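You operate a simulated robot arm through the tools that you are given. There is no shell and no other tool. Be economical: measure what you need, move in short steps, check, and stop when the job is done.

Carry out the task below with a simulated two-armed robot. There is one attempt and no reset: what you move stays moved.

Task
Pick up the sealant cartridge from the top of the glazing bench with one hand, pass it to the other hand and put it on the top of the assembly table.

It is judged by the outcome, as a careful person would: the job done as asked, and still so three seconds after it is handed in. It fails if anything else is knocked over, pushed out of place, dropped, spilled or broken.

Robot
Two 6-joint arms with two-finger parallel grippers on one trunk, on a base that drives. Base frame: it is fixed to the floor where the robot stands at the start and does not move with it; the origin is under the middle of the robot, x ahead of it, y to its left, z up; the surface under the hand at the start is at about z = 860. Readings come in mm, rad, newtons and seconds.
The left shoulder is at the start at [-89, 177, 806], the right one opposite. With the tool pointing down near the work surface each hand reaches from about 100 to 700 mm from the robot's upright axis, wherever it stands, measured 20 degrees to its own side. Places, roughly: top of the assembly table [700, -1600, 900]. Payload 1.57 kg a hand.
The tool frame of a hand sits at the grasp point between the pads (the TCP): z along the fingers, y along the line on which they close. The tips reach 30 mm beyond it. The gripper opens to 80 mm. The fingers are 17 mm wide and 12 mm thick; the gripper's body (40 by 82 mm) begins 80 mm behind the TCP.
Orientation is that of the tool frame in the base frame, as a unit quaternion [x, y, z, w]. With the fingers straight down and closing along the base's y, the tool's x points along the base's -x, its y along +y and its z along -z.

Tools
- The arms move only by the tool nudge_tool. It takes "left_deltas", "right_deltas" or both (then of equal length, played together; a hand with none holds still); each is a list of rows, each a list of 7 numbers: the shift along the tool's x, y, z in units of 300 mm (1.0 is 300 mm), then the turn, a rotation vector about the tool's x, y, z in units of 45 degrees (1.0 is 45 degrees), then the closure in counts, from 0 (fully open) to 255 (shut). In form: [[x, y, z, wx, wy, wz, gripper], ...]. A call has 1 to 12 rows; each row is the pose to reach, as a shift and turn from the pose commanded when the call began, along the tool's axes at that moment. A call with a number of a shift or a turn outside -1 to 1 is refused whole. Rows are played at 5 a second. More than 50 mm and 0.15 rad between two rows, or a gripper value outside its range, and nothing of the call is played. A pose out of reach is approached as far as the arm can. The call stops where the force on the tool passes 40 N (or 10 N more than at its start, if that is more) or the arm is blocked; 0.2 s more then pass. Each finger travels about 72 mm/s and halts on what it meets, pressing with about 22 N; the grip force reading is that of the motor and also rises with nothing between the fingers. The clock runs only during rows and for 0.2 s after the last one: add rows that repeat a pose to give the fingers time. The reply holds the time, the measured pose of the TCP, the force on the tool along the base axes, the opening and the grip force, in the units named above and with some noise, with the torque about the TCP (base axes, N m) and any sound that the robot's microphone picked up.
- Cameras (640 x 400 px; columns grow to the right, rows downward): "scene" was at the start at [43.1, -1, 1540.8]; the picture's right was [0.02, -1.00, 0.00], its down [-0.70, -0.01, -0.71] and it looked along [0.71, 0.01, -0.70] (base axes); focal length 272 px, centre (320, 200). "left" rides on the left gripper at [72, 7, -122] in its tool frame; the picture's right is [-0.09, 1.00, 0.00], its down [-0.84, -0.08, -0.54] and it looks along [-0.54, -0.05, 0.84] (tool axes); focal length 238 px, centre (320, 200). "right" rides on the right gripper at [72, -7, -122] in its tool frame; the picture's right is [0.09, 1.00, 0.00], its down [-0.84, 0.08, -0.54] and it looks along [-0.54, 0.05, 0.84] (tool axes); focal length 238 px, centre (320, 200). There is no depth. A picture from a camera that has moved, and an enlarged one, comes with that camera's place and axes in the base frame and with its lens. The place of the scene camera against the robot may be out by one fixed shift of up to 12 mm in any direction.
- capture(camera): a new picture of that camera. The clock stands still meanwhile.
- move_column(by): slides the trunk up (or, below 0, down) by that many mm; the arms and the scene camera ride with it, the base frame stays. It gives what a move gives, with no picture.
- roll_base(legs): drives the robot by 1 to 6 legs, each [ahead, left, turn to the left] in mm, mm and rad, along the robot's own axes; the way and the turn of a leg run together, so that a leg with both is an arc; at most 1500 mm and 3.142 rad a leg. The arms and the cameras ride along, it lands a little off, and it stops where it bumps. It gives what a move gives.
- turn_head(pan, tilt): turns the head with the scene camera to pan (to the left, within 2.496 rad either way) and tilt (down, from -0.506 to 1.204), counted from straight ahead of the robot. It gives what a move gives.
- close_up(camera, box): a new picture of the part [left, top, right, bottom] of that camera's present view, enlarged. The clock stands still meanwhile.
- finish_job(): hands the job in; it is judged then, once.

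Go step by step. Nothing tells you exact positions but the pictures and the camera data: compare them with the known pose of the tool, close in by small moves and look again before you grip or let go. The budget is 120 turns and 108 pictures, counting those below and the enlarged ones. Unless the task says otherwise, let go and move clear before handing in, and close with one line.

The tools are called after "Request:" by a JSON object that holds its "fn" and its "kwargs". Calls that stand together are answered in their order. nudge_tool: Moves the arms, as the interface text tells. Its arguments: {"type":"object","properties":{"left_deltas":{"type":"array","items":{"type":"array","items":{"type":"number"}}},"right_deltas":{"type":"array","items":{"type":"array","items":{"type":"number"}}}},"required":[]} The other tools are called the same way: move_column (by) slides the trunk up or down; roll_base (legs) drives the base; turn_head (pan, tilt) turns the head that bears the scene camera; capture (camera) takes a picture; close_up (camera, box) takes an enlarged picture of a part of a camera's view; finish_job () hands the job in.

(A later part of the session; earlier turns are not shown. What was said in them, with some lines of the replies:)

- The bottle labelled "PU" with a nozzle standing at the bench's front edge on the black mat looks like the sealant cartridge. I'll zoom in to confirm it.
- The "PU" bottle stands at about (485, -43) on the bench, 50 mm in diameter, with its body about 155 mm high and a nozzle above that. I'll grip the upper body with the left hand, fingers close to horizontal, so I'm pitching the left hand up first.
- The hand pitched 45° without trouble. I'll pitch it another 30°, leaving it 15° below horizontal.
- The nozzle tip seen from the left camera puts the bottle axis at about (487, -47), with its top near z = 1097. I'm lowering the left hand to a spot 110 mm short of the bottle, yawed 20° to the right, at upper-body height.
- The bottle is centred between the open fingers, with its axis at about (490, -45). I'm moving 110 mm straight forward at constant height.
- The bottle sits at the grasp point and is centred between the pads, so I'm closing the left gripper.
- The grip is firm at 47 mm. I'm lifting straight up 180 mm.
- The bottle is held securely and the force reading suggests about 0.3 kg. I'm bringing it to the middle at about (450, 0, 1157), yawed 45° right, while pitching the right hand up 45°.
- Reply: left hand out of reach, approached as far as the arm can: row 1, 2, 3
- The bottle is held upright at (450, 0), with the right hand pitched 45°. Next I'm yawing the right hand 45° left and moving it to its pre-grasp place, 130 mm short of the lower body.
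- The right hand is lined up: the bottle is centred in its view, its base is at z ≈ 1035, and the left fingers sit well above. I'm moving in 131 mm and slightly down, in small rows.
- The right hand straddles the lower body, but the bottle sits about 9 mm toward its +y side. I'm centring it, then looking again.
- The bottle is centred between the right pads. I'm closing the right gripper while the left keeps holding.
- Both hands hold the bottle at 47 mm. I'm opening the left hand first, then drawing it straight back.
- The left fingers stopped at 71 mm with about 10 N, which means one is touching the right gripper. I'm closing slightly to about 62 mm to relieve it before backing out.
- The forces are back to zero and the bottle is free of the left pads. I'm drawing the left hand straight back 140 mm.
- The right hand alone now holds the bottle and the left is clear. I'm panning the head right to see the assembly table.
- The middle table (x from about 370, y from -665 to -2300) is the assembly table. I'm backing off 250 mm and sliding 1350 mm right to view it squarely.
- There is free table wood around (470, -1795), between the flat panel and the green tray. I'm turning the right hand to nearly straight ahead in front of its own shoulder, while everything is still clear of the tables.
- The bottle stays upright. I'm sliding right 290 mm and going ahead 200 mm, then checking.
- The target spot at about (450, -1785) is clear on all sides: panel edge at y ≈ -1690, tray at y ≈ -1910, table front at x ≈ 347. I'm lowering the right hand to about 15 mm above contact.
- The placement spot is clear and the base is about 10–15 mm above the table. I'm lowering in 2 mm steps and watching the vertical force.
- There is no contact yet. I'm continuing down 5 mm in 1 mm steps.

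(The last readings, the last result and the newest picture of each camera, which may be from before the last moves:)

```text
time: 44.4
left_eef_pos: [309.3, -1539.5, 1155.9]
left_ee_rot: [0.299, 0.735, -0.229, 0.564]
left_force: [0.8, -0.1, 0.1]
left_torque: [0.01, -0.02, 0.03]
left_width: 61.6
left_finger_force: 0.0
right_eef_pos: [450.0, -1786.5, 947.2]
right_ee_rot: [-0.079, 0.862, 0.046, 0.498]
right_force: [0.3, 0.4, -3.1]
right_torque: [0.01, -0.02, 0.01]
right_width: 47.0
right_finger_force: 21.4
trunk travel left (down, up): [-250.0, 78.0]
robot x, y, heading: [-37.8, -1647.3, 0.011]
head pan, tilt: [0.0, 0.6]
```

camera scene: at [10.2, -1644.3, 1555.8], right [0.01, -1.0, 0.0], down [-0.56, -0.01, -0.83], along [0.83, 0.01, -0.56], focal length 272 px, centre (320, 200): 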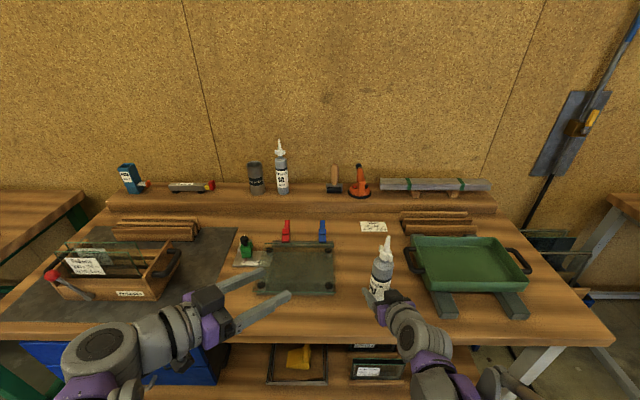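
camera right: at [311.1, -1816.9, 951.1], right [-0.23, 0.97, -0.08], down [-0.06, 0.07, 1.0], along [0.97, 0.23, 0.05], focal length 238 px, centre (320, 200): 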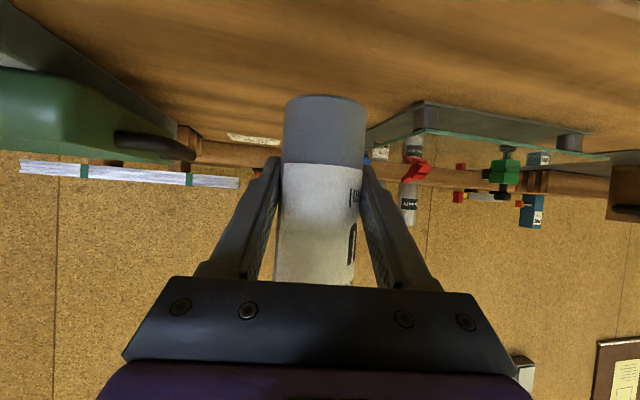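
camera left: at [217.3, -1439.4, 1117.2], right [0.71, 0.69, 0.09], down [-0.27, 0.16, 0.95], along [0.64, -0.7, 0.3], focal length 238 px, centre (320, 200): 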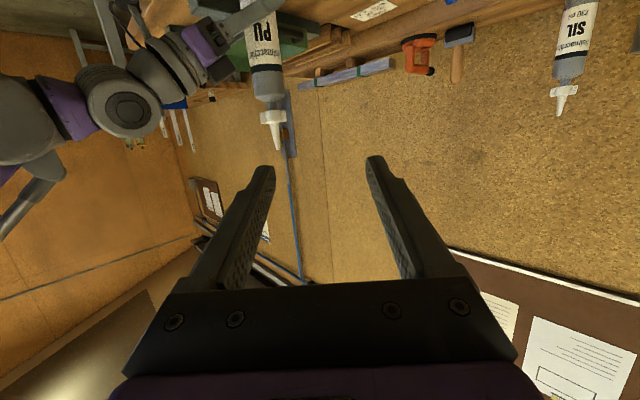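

Still hanging freely. Another 3 mm.

Request:
{"fn": "nudge_tool", "kwargs": {"right_deltas": [[0.0029, 0, 0.0017, 0, 0, 0, 255], [0.0058, 0, 0.0033, 0, 0, 0, 255], [0.0087, 0, 0.005, 0, 0, 0, 255]]}}

Request:
{"fn": "close_up", "kwargs": {"camera": "scene", "box": [340, 220, 440, 340]}}

```text
time: 45.2
left_eef_pos: [310.3, -1539.1, 1156.6]
left_ee_rot: [0.299, 0.735, -0.229, 0.563]
left_force: [1.1, -0.4, -0.2]
left_torque: [0.01, -0.02, 0.02]
left_width: 61.9
left_finger_force: 0.1
right_eef_pos: [450.5, -1785.9, 945.8]
right_ee_rot: [-0.08, 0.862, 0.046, 0.498]
right_force: [0.1, 0.7, -2.4]
right_torque: [-0.04, 0.02, -0.02]
right_width: 47.4
right_finger_force: 22.0
trunk travel left (down, up): [-250.0, 78.0]
robot x, y, heading: [-38.7, -1644.6, 0.01]
head pan, tilt: [0.0, 0.6]
```

```text
3.33 times, centred on (390, 280) of scene
camera zoom: at [10.7, -1644.3, 1555.8], right [0.01, -1.0, 0.0], down [-0.57, -0.01, -0.82], along [0.82, 0.01, -0.57], focal length 906 px, centre (87, -67)
```

zoom: 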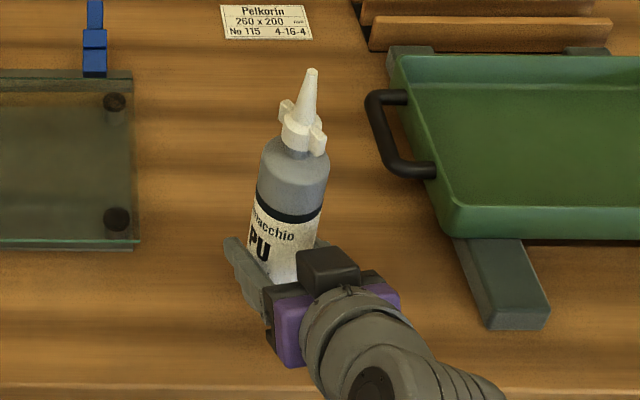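

The force is barely changing, so I'm going down another 3 mm.

Request:
{"fn": "nudge_tool", "kwargs": {"right_deltas": [[0.0029, 0, 0.0017, 0, 0, 0, 255], [0.0058, 0, 0.0033, 0, 0, 0, 255], [0.0087, 0, 0.005, 0, 0, 0, 255]]}}

```text
time: 46.0
left_eef_pos: [309.4, -1539.7, 1155.4]
left_ee_rot: [0.299, 0.735, -0.229, 0.564]
left_force: [-0.2, -0.5, 0.0]
left_torque: [-0.03, 0.01, -0.01]
left_width: 61.7
left_finger_force: 0.0
right_eef_pos: [448.9, -1784.7, 941.7]
right_ee_rot: [-0.08, 0.862, 0.046, 0.498]
right_force: [0.1, -0.4, -3.3]
right_torque: [0.0, 0.01, 0.01]
right_width: 47.3
right_finger_force: 22.4
trunk travel left (down, up): [-250.0, 78.0]
robot x, y, heading: [-39.0, -1642.9, 0.01]
head pan, tilt: [0.0, 0.6]
```

Request:
{"fn": "nudge_tool", "kwargs": {"right_deltas": [[0.0029, 0, 0.0017, 0, 0, 0, 255], [0.0058, 0, 0.0033, 0, 0, 0, 255], [0.0087, 0, 0.005, 0, 0, 0, 255]]}}

Request:
{"fn": "capture", "kwargs": {"camera": "right"}}

```text
time: 46.8
left_eef_pos: [310.4, -1538.1, 1155.5]
left_ee_rot: [0.299, 0.734, -0.229, 0.564]
left_force: [0.3, 0.7, 0.7]
left_torque: [0.02, 0.03, -0.03]
left_width: 62.0
left_finger_force: 0.1
right_eef_pos: [449.9, -1786.6, 939.2]
right_ee_rot: [-0.08, 0.862, 0.046, 0.498]
right_force: [0.4, 0.4, -3.3]
right_torque: [-0.03, 0.0, -0.02]
right_width: 47.1
right_finger_force: 21.4
trunk travel left (down, up): [-250.0, 78.0]
robot x, y, heading: [-37.6, -1642.9, 0.013]
head pan, tilt: [0.0, 0.6]
```

```text
70 pictures are left
camera right: at [311.2, -1817.0, 937.3], right [-0.23, 0.97, -0.08], down [-0.06, 0.07, 1.0], along [0.97, 0.23, 0.05], focal length 238 px, centre (320, 200)
```

right: 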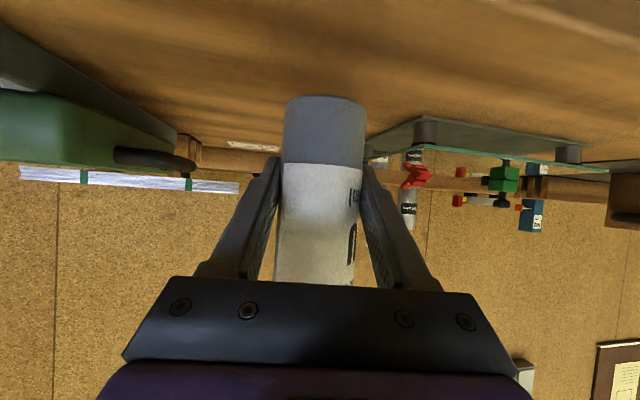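

There is still no contact, so the table is a little lower than listed. I'm continuing down 6 mm in 1 mm steps.

Request:
{"fn": "nudge_tool", "kwargs": {"right_deltas": [[0.0029, 0, 0.0017, 0, 0, 0, 255], [0.0058, 0, 0.0033, 0, 0, 0, 255], [0.0087, 0, 0.005, 0, 0, 0, 255], [0.0115, 0, 0.0067, 0, 0, 0, 255], [0.0144, 0, 0.0083, 0, 0, 0, 255], [0.0173, 0, 0.01, 0, 0, 0, 255]]}}

```text
time: 48.2
left_eef_pos: [310.0, -1538.5, 1156.1]
left_ee_rot: [0.299, 0.734, -0.23, 0.565]
left_force: [0.7, 0.4, -0.2]
left_torque: [0.0, 0.02, -0.03]
left_width: 61.8
left_finger_force: 0.1
right_eef_pos: [449.5, -1786.2, 933.2]
right_ee_rot: [-0.081, 0.862, 0.047, 0.498]
right_force: [-0.4, 0.4, -1.7]
right_torque: [0.05, -0.02, 0.01]
right_width: 47.0
right_finger_force: 22.3
trunk travel left (down, up): [-250.0, 78.0]
robot x, y, heading: [-41.1, -1639.3, 0.014]
head pan, tilt: [0.0, 0.6]
```

The vertical force has dropped to -1.7 N, which may be first contact. Two more 1 mm steps.

Request:
{"fn": "nudge_tool", "kwargs": {"right_deltas": [[0.0029, 0, 0.0017, 0, 0, 0, 255], [0.0058, 0, 0.0033, 0, 0, 0, 255], [0.0058, 0, 0.0033, 0, 0, 0, 255]]}}

Request:
{"fn": "capture", "kwargs": {"camera": "right"}}

```text
time: 49.0
left_eef_pos: [310.3, -1540.1, 1155.5]
left_ee_rot: [0.299, 0.735, -0.229, 0.564]
left_force: [-0.8, -0.5, 0.9]
left_torque: [-0.02, 0.0, -0.01]
left_width: 61.7
left_finger_force: 0.0
right_eef_pos: [449.2, -1786.7, 930.0]
right_ee_rot: [-0.08, 0.862, 0.046, 0.499]
right_force: [-0.7, 0.0, -2.7]
right_torque: [0.02, -0.02, 0.01]
right_width: 46.9
right_finger_force: 22.8
trunk travel left (down, up): [-250.0, 78.0]
robot x, y, heading: [-41.0, -1639.0, 0.008]
head pan, tilt: [0.0, 0.6]
```

```text
69 pictures are left
camera right: at [311.3, -1816.6, 929.1], right [-0.23, 0.97, -0.08], down [-0.06, 0.07, 1.0], along [0.97, 0.23, 0.05], focal length 238 px, centre (320, 200)
```

right: 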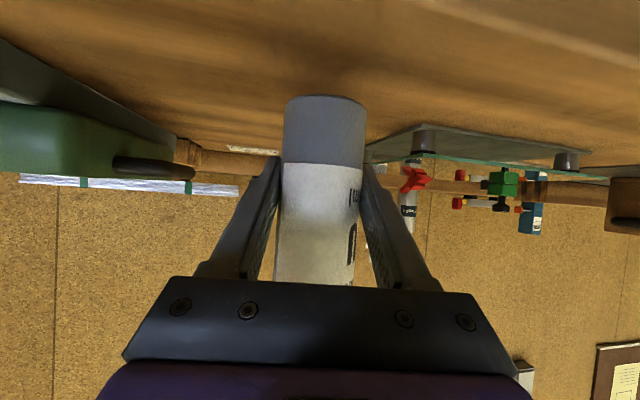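

There's a shadow near the base but no contact yet. I'm going down another 5 mm in 1 mm steps.

Request:
{"fn": "nudge_tool", "kwargs": {"right_deltas": [[0.0029, 0, 0.0017, 0, 0, 0, 255], [0.0058, 0, 0.0033, 0, 0, 0, 255], [0.0087, 0, 0.005, 0, 0, 0, 255], [0.0115, 0, 0.0067, 0, 0, 0, 255], [0.0144, 0, 0.0083, 0, 0, 0, 255]]}}

```text
time: 50.2
left_eef_pos: [309.7, -1538.9, 1155.2]
left_ee_rot: [0.299, 0.735, -0.229, 0.563]
left_force: [0.6, 0.4, -1.0]
left_torque: [-0.01, 0.01, -0.01]
left_width: 61.6
left_finger_force: 0.0
right_eef_pos: [449.0, -1786.4, 925.6]
right_ee_rot: [-0.08, 0.862, 0.046, 0.498]
right_force: [1.0, -0.4, -4.2]
right_torque: [0.01, 0.01, 0.01]
right_width: 46.8
right_finger_force: 22.1
trunk travel left (down, up): [-250.0, 78.0]
robot x, y, heading: [-39.0, -1640.6, 0.015]
head pan, tilt: [0.0, 0.6]
```

Still free. Another 5 mm the same way, then a look.

Request:
{"fn": "nudge_tool", "kwargs": {"right_deltas": [[0.0029, 0, 0.0017, 0, 0, 0, 255], [0.0058, 0, 0.0033, 0, 0, 0, 255], [0.0087, 0, 0.005, 0, 0, 0, 255], [0.0115, 0, 0.0067, 0, 0, 0, 255], [0.0144, 0, 0.0083, 0, 0, 0, 255]]}}

Request:
{"fn": "capture", "kwargs": {"camera": "right"}}

Request:
{"fn": "capture", "kwargs": {"camera": "scene"}}

```text
time: 51.4
left_eef_pos: [309.8, -1539.6, 1156.0]
left_ee_rot: [0.299, 0.735, -0.229, 0.563]
left_force: [0.0, 0.3, 0.6]
left_torque: [0.0, 0.0, -0.02]
left_width: 61.9
left_finger_force: 0.2
right_eef_pos: [448.6, -1785.4, 921.3]
right_ee_rot: [-0.079, 0.862, 0.046, 0.498]
right_force: [0.1, 0.5, -3.0]
right_torque: [0.03, 0.0, 0.0]
right_width: 47.3
right_finger_force: 22.7
trunk travel left (down, up): [-250.0, 78.0]
robot x, y, heading: [-35.7, -1642.4, 0.01]
head pan, tilt: [0.0, 0.6]
```

```text
68 pictures are left
camera right: at [310.9, -1816.7, 918.9], right [-0.23, 0.97, -0.08], down [-0.06, 0.07, 1.0], along [0.97, 0.23, 0.05], focal length 238 px, centre (320, 200)
```

right: 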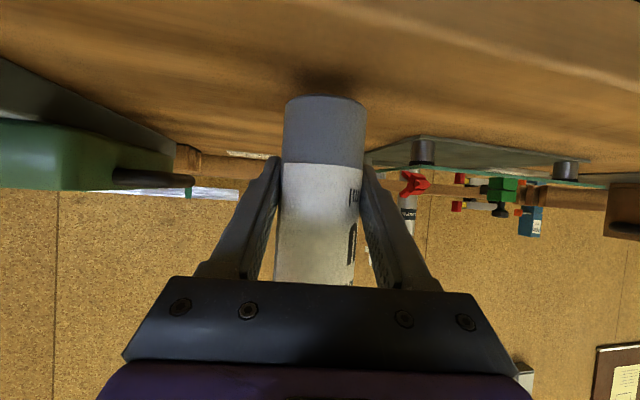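

```text
67 pictures are left
camera scene: at [10.7, -1644.3, 1555.8], right [0.01, -1.0, 0.0], down [-0.57, -0.01, -0.82], along [0.82, 0.01, -0.57], focal length 272 px, centre (320, 200)
```

scene: 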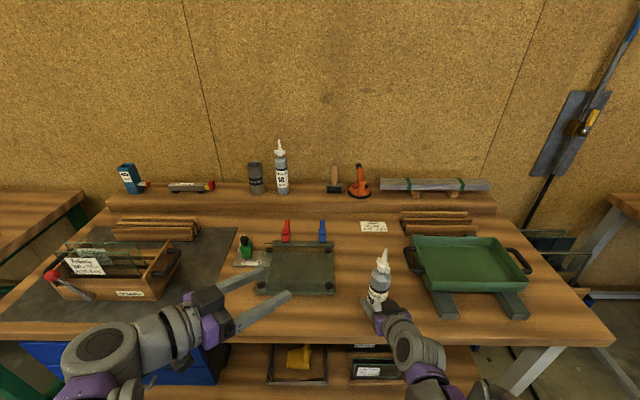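

A contact shadow is closing on the base, so only a few millimetres remain. Another 4 mm.

Request:
{"fn": "nudge_tool", "kwargs": {"right_deltas": [[0.0029, 0, 0.0017, 0, 0, 0, 255], [0.0058, 0, 0.0033, 0, 0, 0, 255], [0.0087, 0, 0.005, 0, 0, 0, 255], [0.0115, 0, 0.0067, 0, 0, 0, 255]]}}

```text
time: 52.4
left_eef_pos: [310.3, -1539.4, 1154.9]
left_ee_rot: [0.3, 0.734, -0.23, 0.564]
left_force: [1.1, -0.7, -0.2]
left_torque: [0.0, -0.02, -0.01]
left_width: 61.9
left_finger_force: 0.0
right_eef_pos: [450.0, -1786.0, 916.9]
right_ee_rot: [-0.08, 0.863, 0.046, 0.498]
right_force: [0.4, -1.0, -2.2]
right_torque: [-0.02, 0.01, 0.01]
right_width: 47.3
right_finger_force: 21.7
trunk travel left (down, up): [-250.0, 78.0]
robot x, y, heading: [-43.5, -1640.6, 0.015]
head pan, tilt: [0.0, 0.6]
```

Request:
{"fn": "nudge_tool", "kwargs": {"right_deltas": [[0.0029, 0, 0.0017, 0, 0, 0, 255], [0.0058, 0, 0.0033, 0, 0, 0, 255], [0.0087, 0, 0.005, 0, 0, 0, 255], [0.0115, 0, 0.0067, 0, 0, 0, 255]]}}

Request:
{"fn": "capture", "kwargs": {"camera": "right"}}

```text
time: 53.4
left_eef_pos: [309.8, -1538.7, 1155.1]
left_ee_rot: [0.299, 0.735, -0.229, 0.564]
left_force: [0.4, -1.0, -0.7]
left_torque: [0.05, -0.04, 0.0]
left_width: 61.6
left_finger_force: 0.1
right_eef_pos: [449.0, -1786.4, 912.4]
right_ee_rot: [-0.08, 0.863, 0.046, 0.498]
right_force: [0.3, 0.0, -3.9]
right_torque: [-0.01, 0.03, 0.05]
right_width: 46.7
right_finger_force: 21.8
trunk travel left (down, up): [-250.0, 78.0]
robot x, y, heading: [-38.7, -1643.2, 0.01]
head pan, tilt: [0.0, 0.6]
```

```text
66 pictures are left
camera right: at [311.0, -1816.9, 911.3], right [-0.23, 0.97, -0.08], down [-0.06, 0.07, 1.0], along [0.97, 0.23, 0.05], focal length 238 px, centre (320, 200)
```

right: 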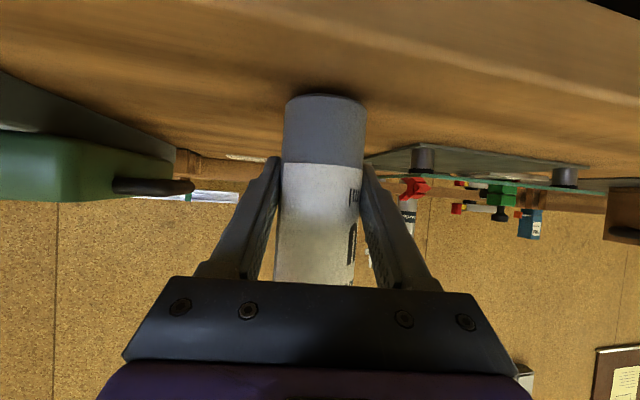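

The shadow now reaches the base; contact is close. I'm going down 3 mm more.

Request:
{"fn": "nudge_tool", "kwargs": {"right_deltas": [[0.0029, 0, 0.0017, 0, 0, 0, 255], [0.0058, 0, 0.0033, 0, 0, 0, 255], [0.0087, 0, 0.005, 0, 0, 0, 255]]}}

```text
time: 54.2
left_eef_pos: [310.9, -1538.8, 1155.7]
left_ee_rot: [0.299, 0.735, -0.229, 0.564]
left_force: [0.6, -0.7, 0.6]
left_torque: [-0.03, 0.02, 0.0]
left_width: 61.6
left_finger_force: 0.2
right_eef_pos: [449.1, -1785.7, 910.0]
right_ee_rot: [-0.08, 0.863, 0.046, 0.497]
right_force: [0.9, 0.0, -3.3]
right_torque: [0.01, 0.01, 0.02]
right_width: 47.1
right_finger_force: 22.0
trunk travel left (down, up): [-250.0, 78.0]
robot x, y, heading: [-42.0, -1643.6, 0.009]
head pan, tilt: [0.0, 0.6]
```

Request:
{"fn": "nudge_tool", "kwargs": {"right_deltas": [[0.0029, 0, 0.0017, 0, 0, 0, 255], [0.0058, 0, 0.0033, 0, 0, 0, 255], [0.0087, 0, 0.005, 0, 0, 0, 255]]}}

Request:
{"fn": "close_up", "kwargs": {"camera": "right", "box": [240, 60, 400, 160]}}

```text
time: 55.0
left_eef_pos: [308.7, -1539.2, 1155.6]
left_ee_rot: [0.3, 0.734, -0.23, 0.565]
left_force: [-0.7, 0.1, 0.2]
left_torque: [0.02, -0.02, 0.01]
left_width: 62.0
left_finger_force: 0.2
right_eef_pos: [451.0, -1786.0, 910.1]
right_ee_rot: [-0.08, 0.861, 0.046, 0.5]
right_force: [0.6, 0.3, 16.3]
right_torque: [0.09, 0.15, -0.08]
right_width: 47.1
right_finger_force: 22.2
trunk travel left (down, up): [-250.0, 78.0]
robot x, y, heading: [-40.2, -1646.6, 0.007]
head pan, tilt: [0.0, 0.6]
```

```text
4.00 times, centred on (320, 110) of right
camera zoom: at [311.1, -1816.9, 906.2], right [-0.23, 0.97, -0.08], down [-0.07, 0.07, 1.0], along [0.97, 0.23, 0.05], focal length 953 px, centre (320, 560)
```

zoom: 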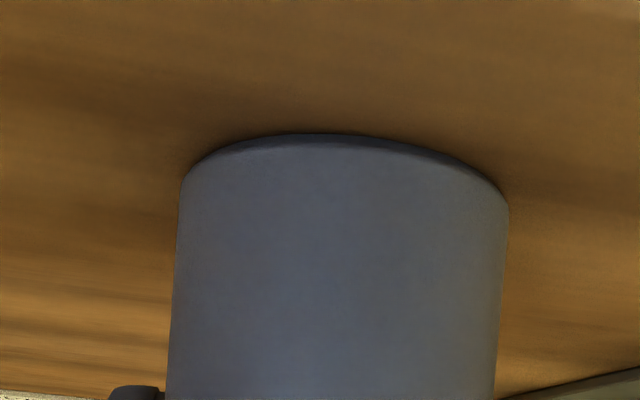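

Contact: the force swung to +16 N and the base sits on the wood. I'm easing up about 1 mm to take off the push, then opening.

Request:
{"fn": "nudge_tool", "kwargs": {"right_deltas": [[-0.0026, 0, -0.0015, 0, 0, 0, 255], [-0.0026, 0, -0.0015, 0, 0, 0, 255]]}}

```text
time: 55.6
left_eef_pos: [308.6, -1538.0, 1155.1]
left_ee_rot: [0.3, 0.734, -0.23, 0.564]
left_force: [-0.3, -0.4, -1.1]
left_torque: [-0.04, 0.0, 0.05]
left_width: 61.7
left_finger_force: 0.0
right_eef_pos: [450.0, -1785.3, 908.0]
right_ee_rot: [-0.079, 0.862, 0.046, 0.498]
right_force: [1.9, -2.3, 9.4]
right_torque: [0.01, -0.33, -0.07]
right_width: 47.2
right_finger_force: 22.5
trunk travel left (down, up): [-250.0, 78.0]
robot x, y, heading: [-38.2, -1641.8, 0.012]
head pan, tilt: [0.0, 0.6]
```

The bottle rests lightly on the table. I'm opening the right hand.

Request:
{"fn": "nudge_tool", "kwargs": {"right_deltas": [[0, 0, 0, 0, 0, 0, 60], [0, 0, 0, 0, 0, 0, 0], [0, 0, 0, 0, 0, 0, 0], [0, 0, 0, 0, 0, 0, 0]]}}

Request:
{"fn": "capture", "kwargs": {"camera": "right"}}

```text
time: 56.6
left_eef_pos: [310.2, -1539.1, 1155.2]
left_ee_rot: [0.3, 0.735, -0.23, 0.564]
left_force: [0.7, 0.4, 0.6]
left_torque: [0.02, -0.01, -0.01]
left_width: 61.4
left_finger_force: 0.0
right_eef_pos: [449.8, -1786.7, 907.1]
right_ee_rot: [-0.08, 0.862, 0.047, 0.498]
right_force: [-0.8, 0.4, 0.1]
right_torque: [0.02, 0.01, 0.0]
right_width: 80.0
right_finger_force: 0.0
trunk travel left (down, up): [-250.0, 78.0]
robot x, y, heading: [-37.2, -1643.3, 0.009]
head pan, tilt: [0.0, 0.6]
```

```text
64 pictures are left
camera right: at [311.4, -1817.0, 906.4], right [-0.23, 0.97, -0.08], down [-0.06, 0.07, 1.0], along [0.97, 0.23, 0.05], focal length 238 px, centre (320, 200)
```

right: 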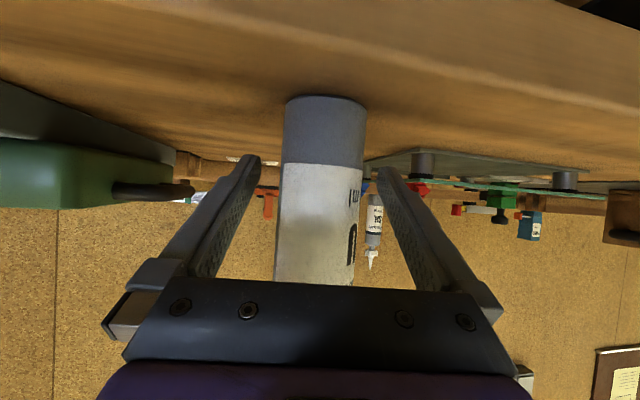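

The bottle stands on its own with clear gaps to both pads. I'm drawing the right hand back and up along its own axis, then checking.

Request:
{"fn": "nudge_tool", "kwargs": {"right_deltas": [[0, 0, -0.07, 0, 0, 0, 0], [0, 0, -0.15, 0, 0, 0, 0], [0, 0, -0.25, 0, 0, 0, 0], [0, 0, -0.36, 0, 0, 0, 0], [0, 0, -0.48, 0, 0, 0, 0], [0, 0, -0.48, 0, 0, 0, 0]]}}

Request:
{"fn": "capture", "kwargs": {"camera": "scene"}}

Request:
{"fn": "capture", "kwargs": {"camera": "right"}}

```text
time: 58.0
left_eef_pos: [309.7, -1540.0, 1156.2]
left_ee_rot: [0.3, 0.735, -0.23, 0.564]
left_force: [0.8, -0.2, 0.9]
left_torque: [0.0, -0.01, -0.03]
left_width: 62.0
left_finger_force: 0.0
right_eef_pos: [327.6, -1809.1, 980.4]
right_ee_rot: [-0.079, 0.862, 0.046, 0.498]
right_force: [0.1, 0.1, 0.4]
right_torque: [-0.01, -0.01, 0.03]
right_width: 80.1
right_finger_force: 0.0
trunk travel left (down, up): [-250.0, 78.0]
robot x, y, heading: [-40.7, -1639.5, 0.005]
head pan, tilt: [0.0, 0.6]
```

```text
63 pictures are left
camera scene: at [11.6, -1644.3, 1555.8], right [0.01, -1.0, 0.0], down [-0.57, -0.01, -0.82], along [0.82, 0.01, -0.57], focal length 272 px, centre (320, 200)
```

scene: 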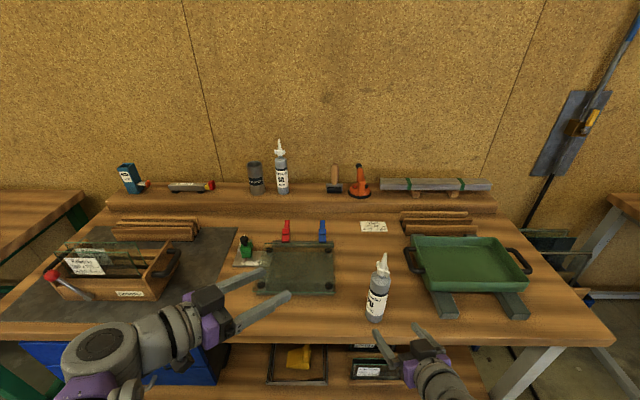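

```text
62 pictures are left
camera right: at [188.7, -1840.0, 978.8], right [-0.23, 0.97, -0.08], down [-0.06, 0.07, 1.0], along [0.97, 0.23, 0.05], focal length 238 px, centre (320, 200)
```

right: 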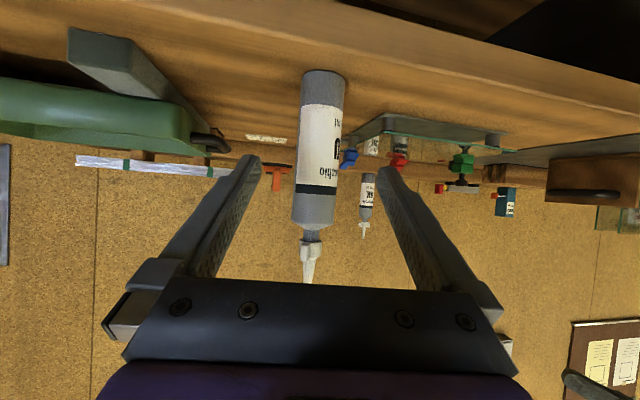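

The cartridge stands upright on the assembly table. Both hands are clear and nothing else has moved, so I'm handing in.

Request:
{"fn": "finish_job", "kwargs": {}}

```text
The job is handed in.
```

The sealant cartridge was picked up from the glazing bench with the left hand, passed to the right, and now stands upright on the assembly table.
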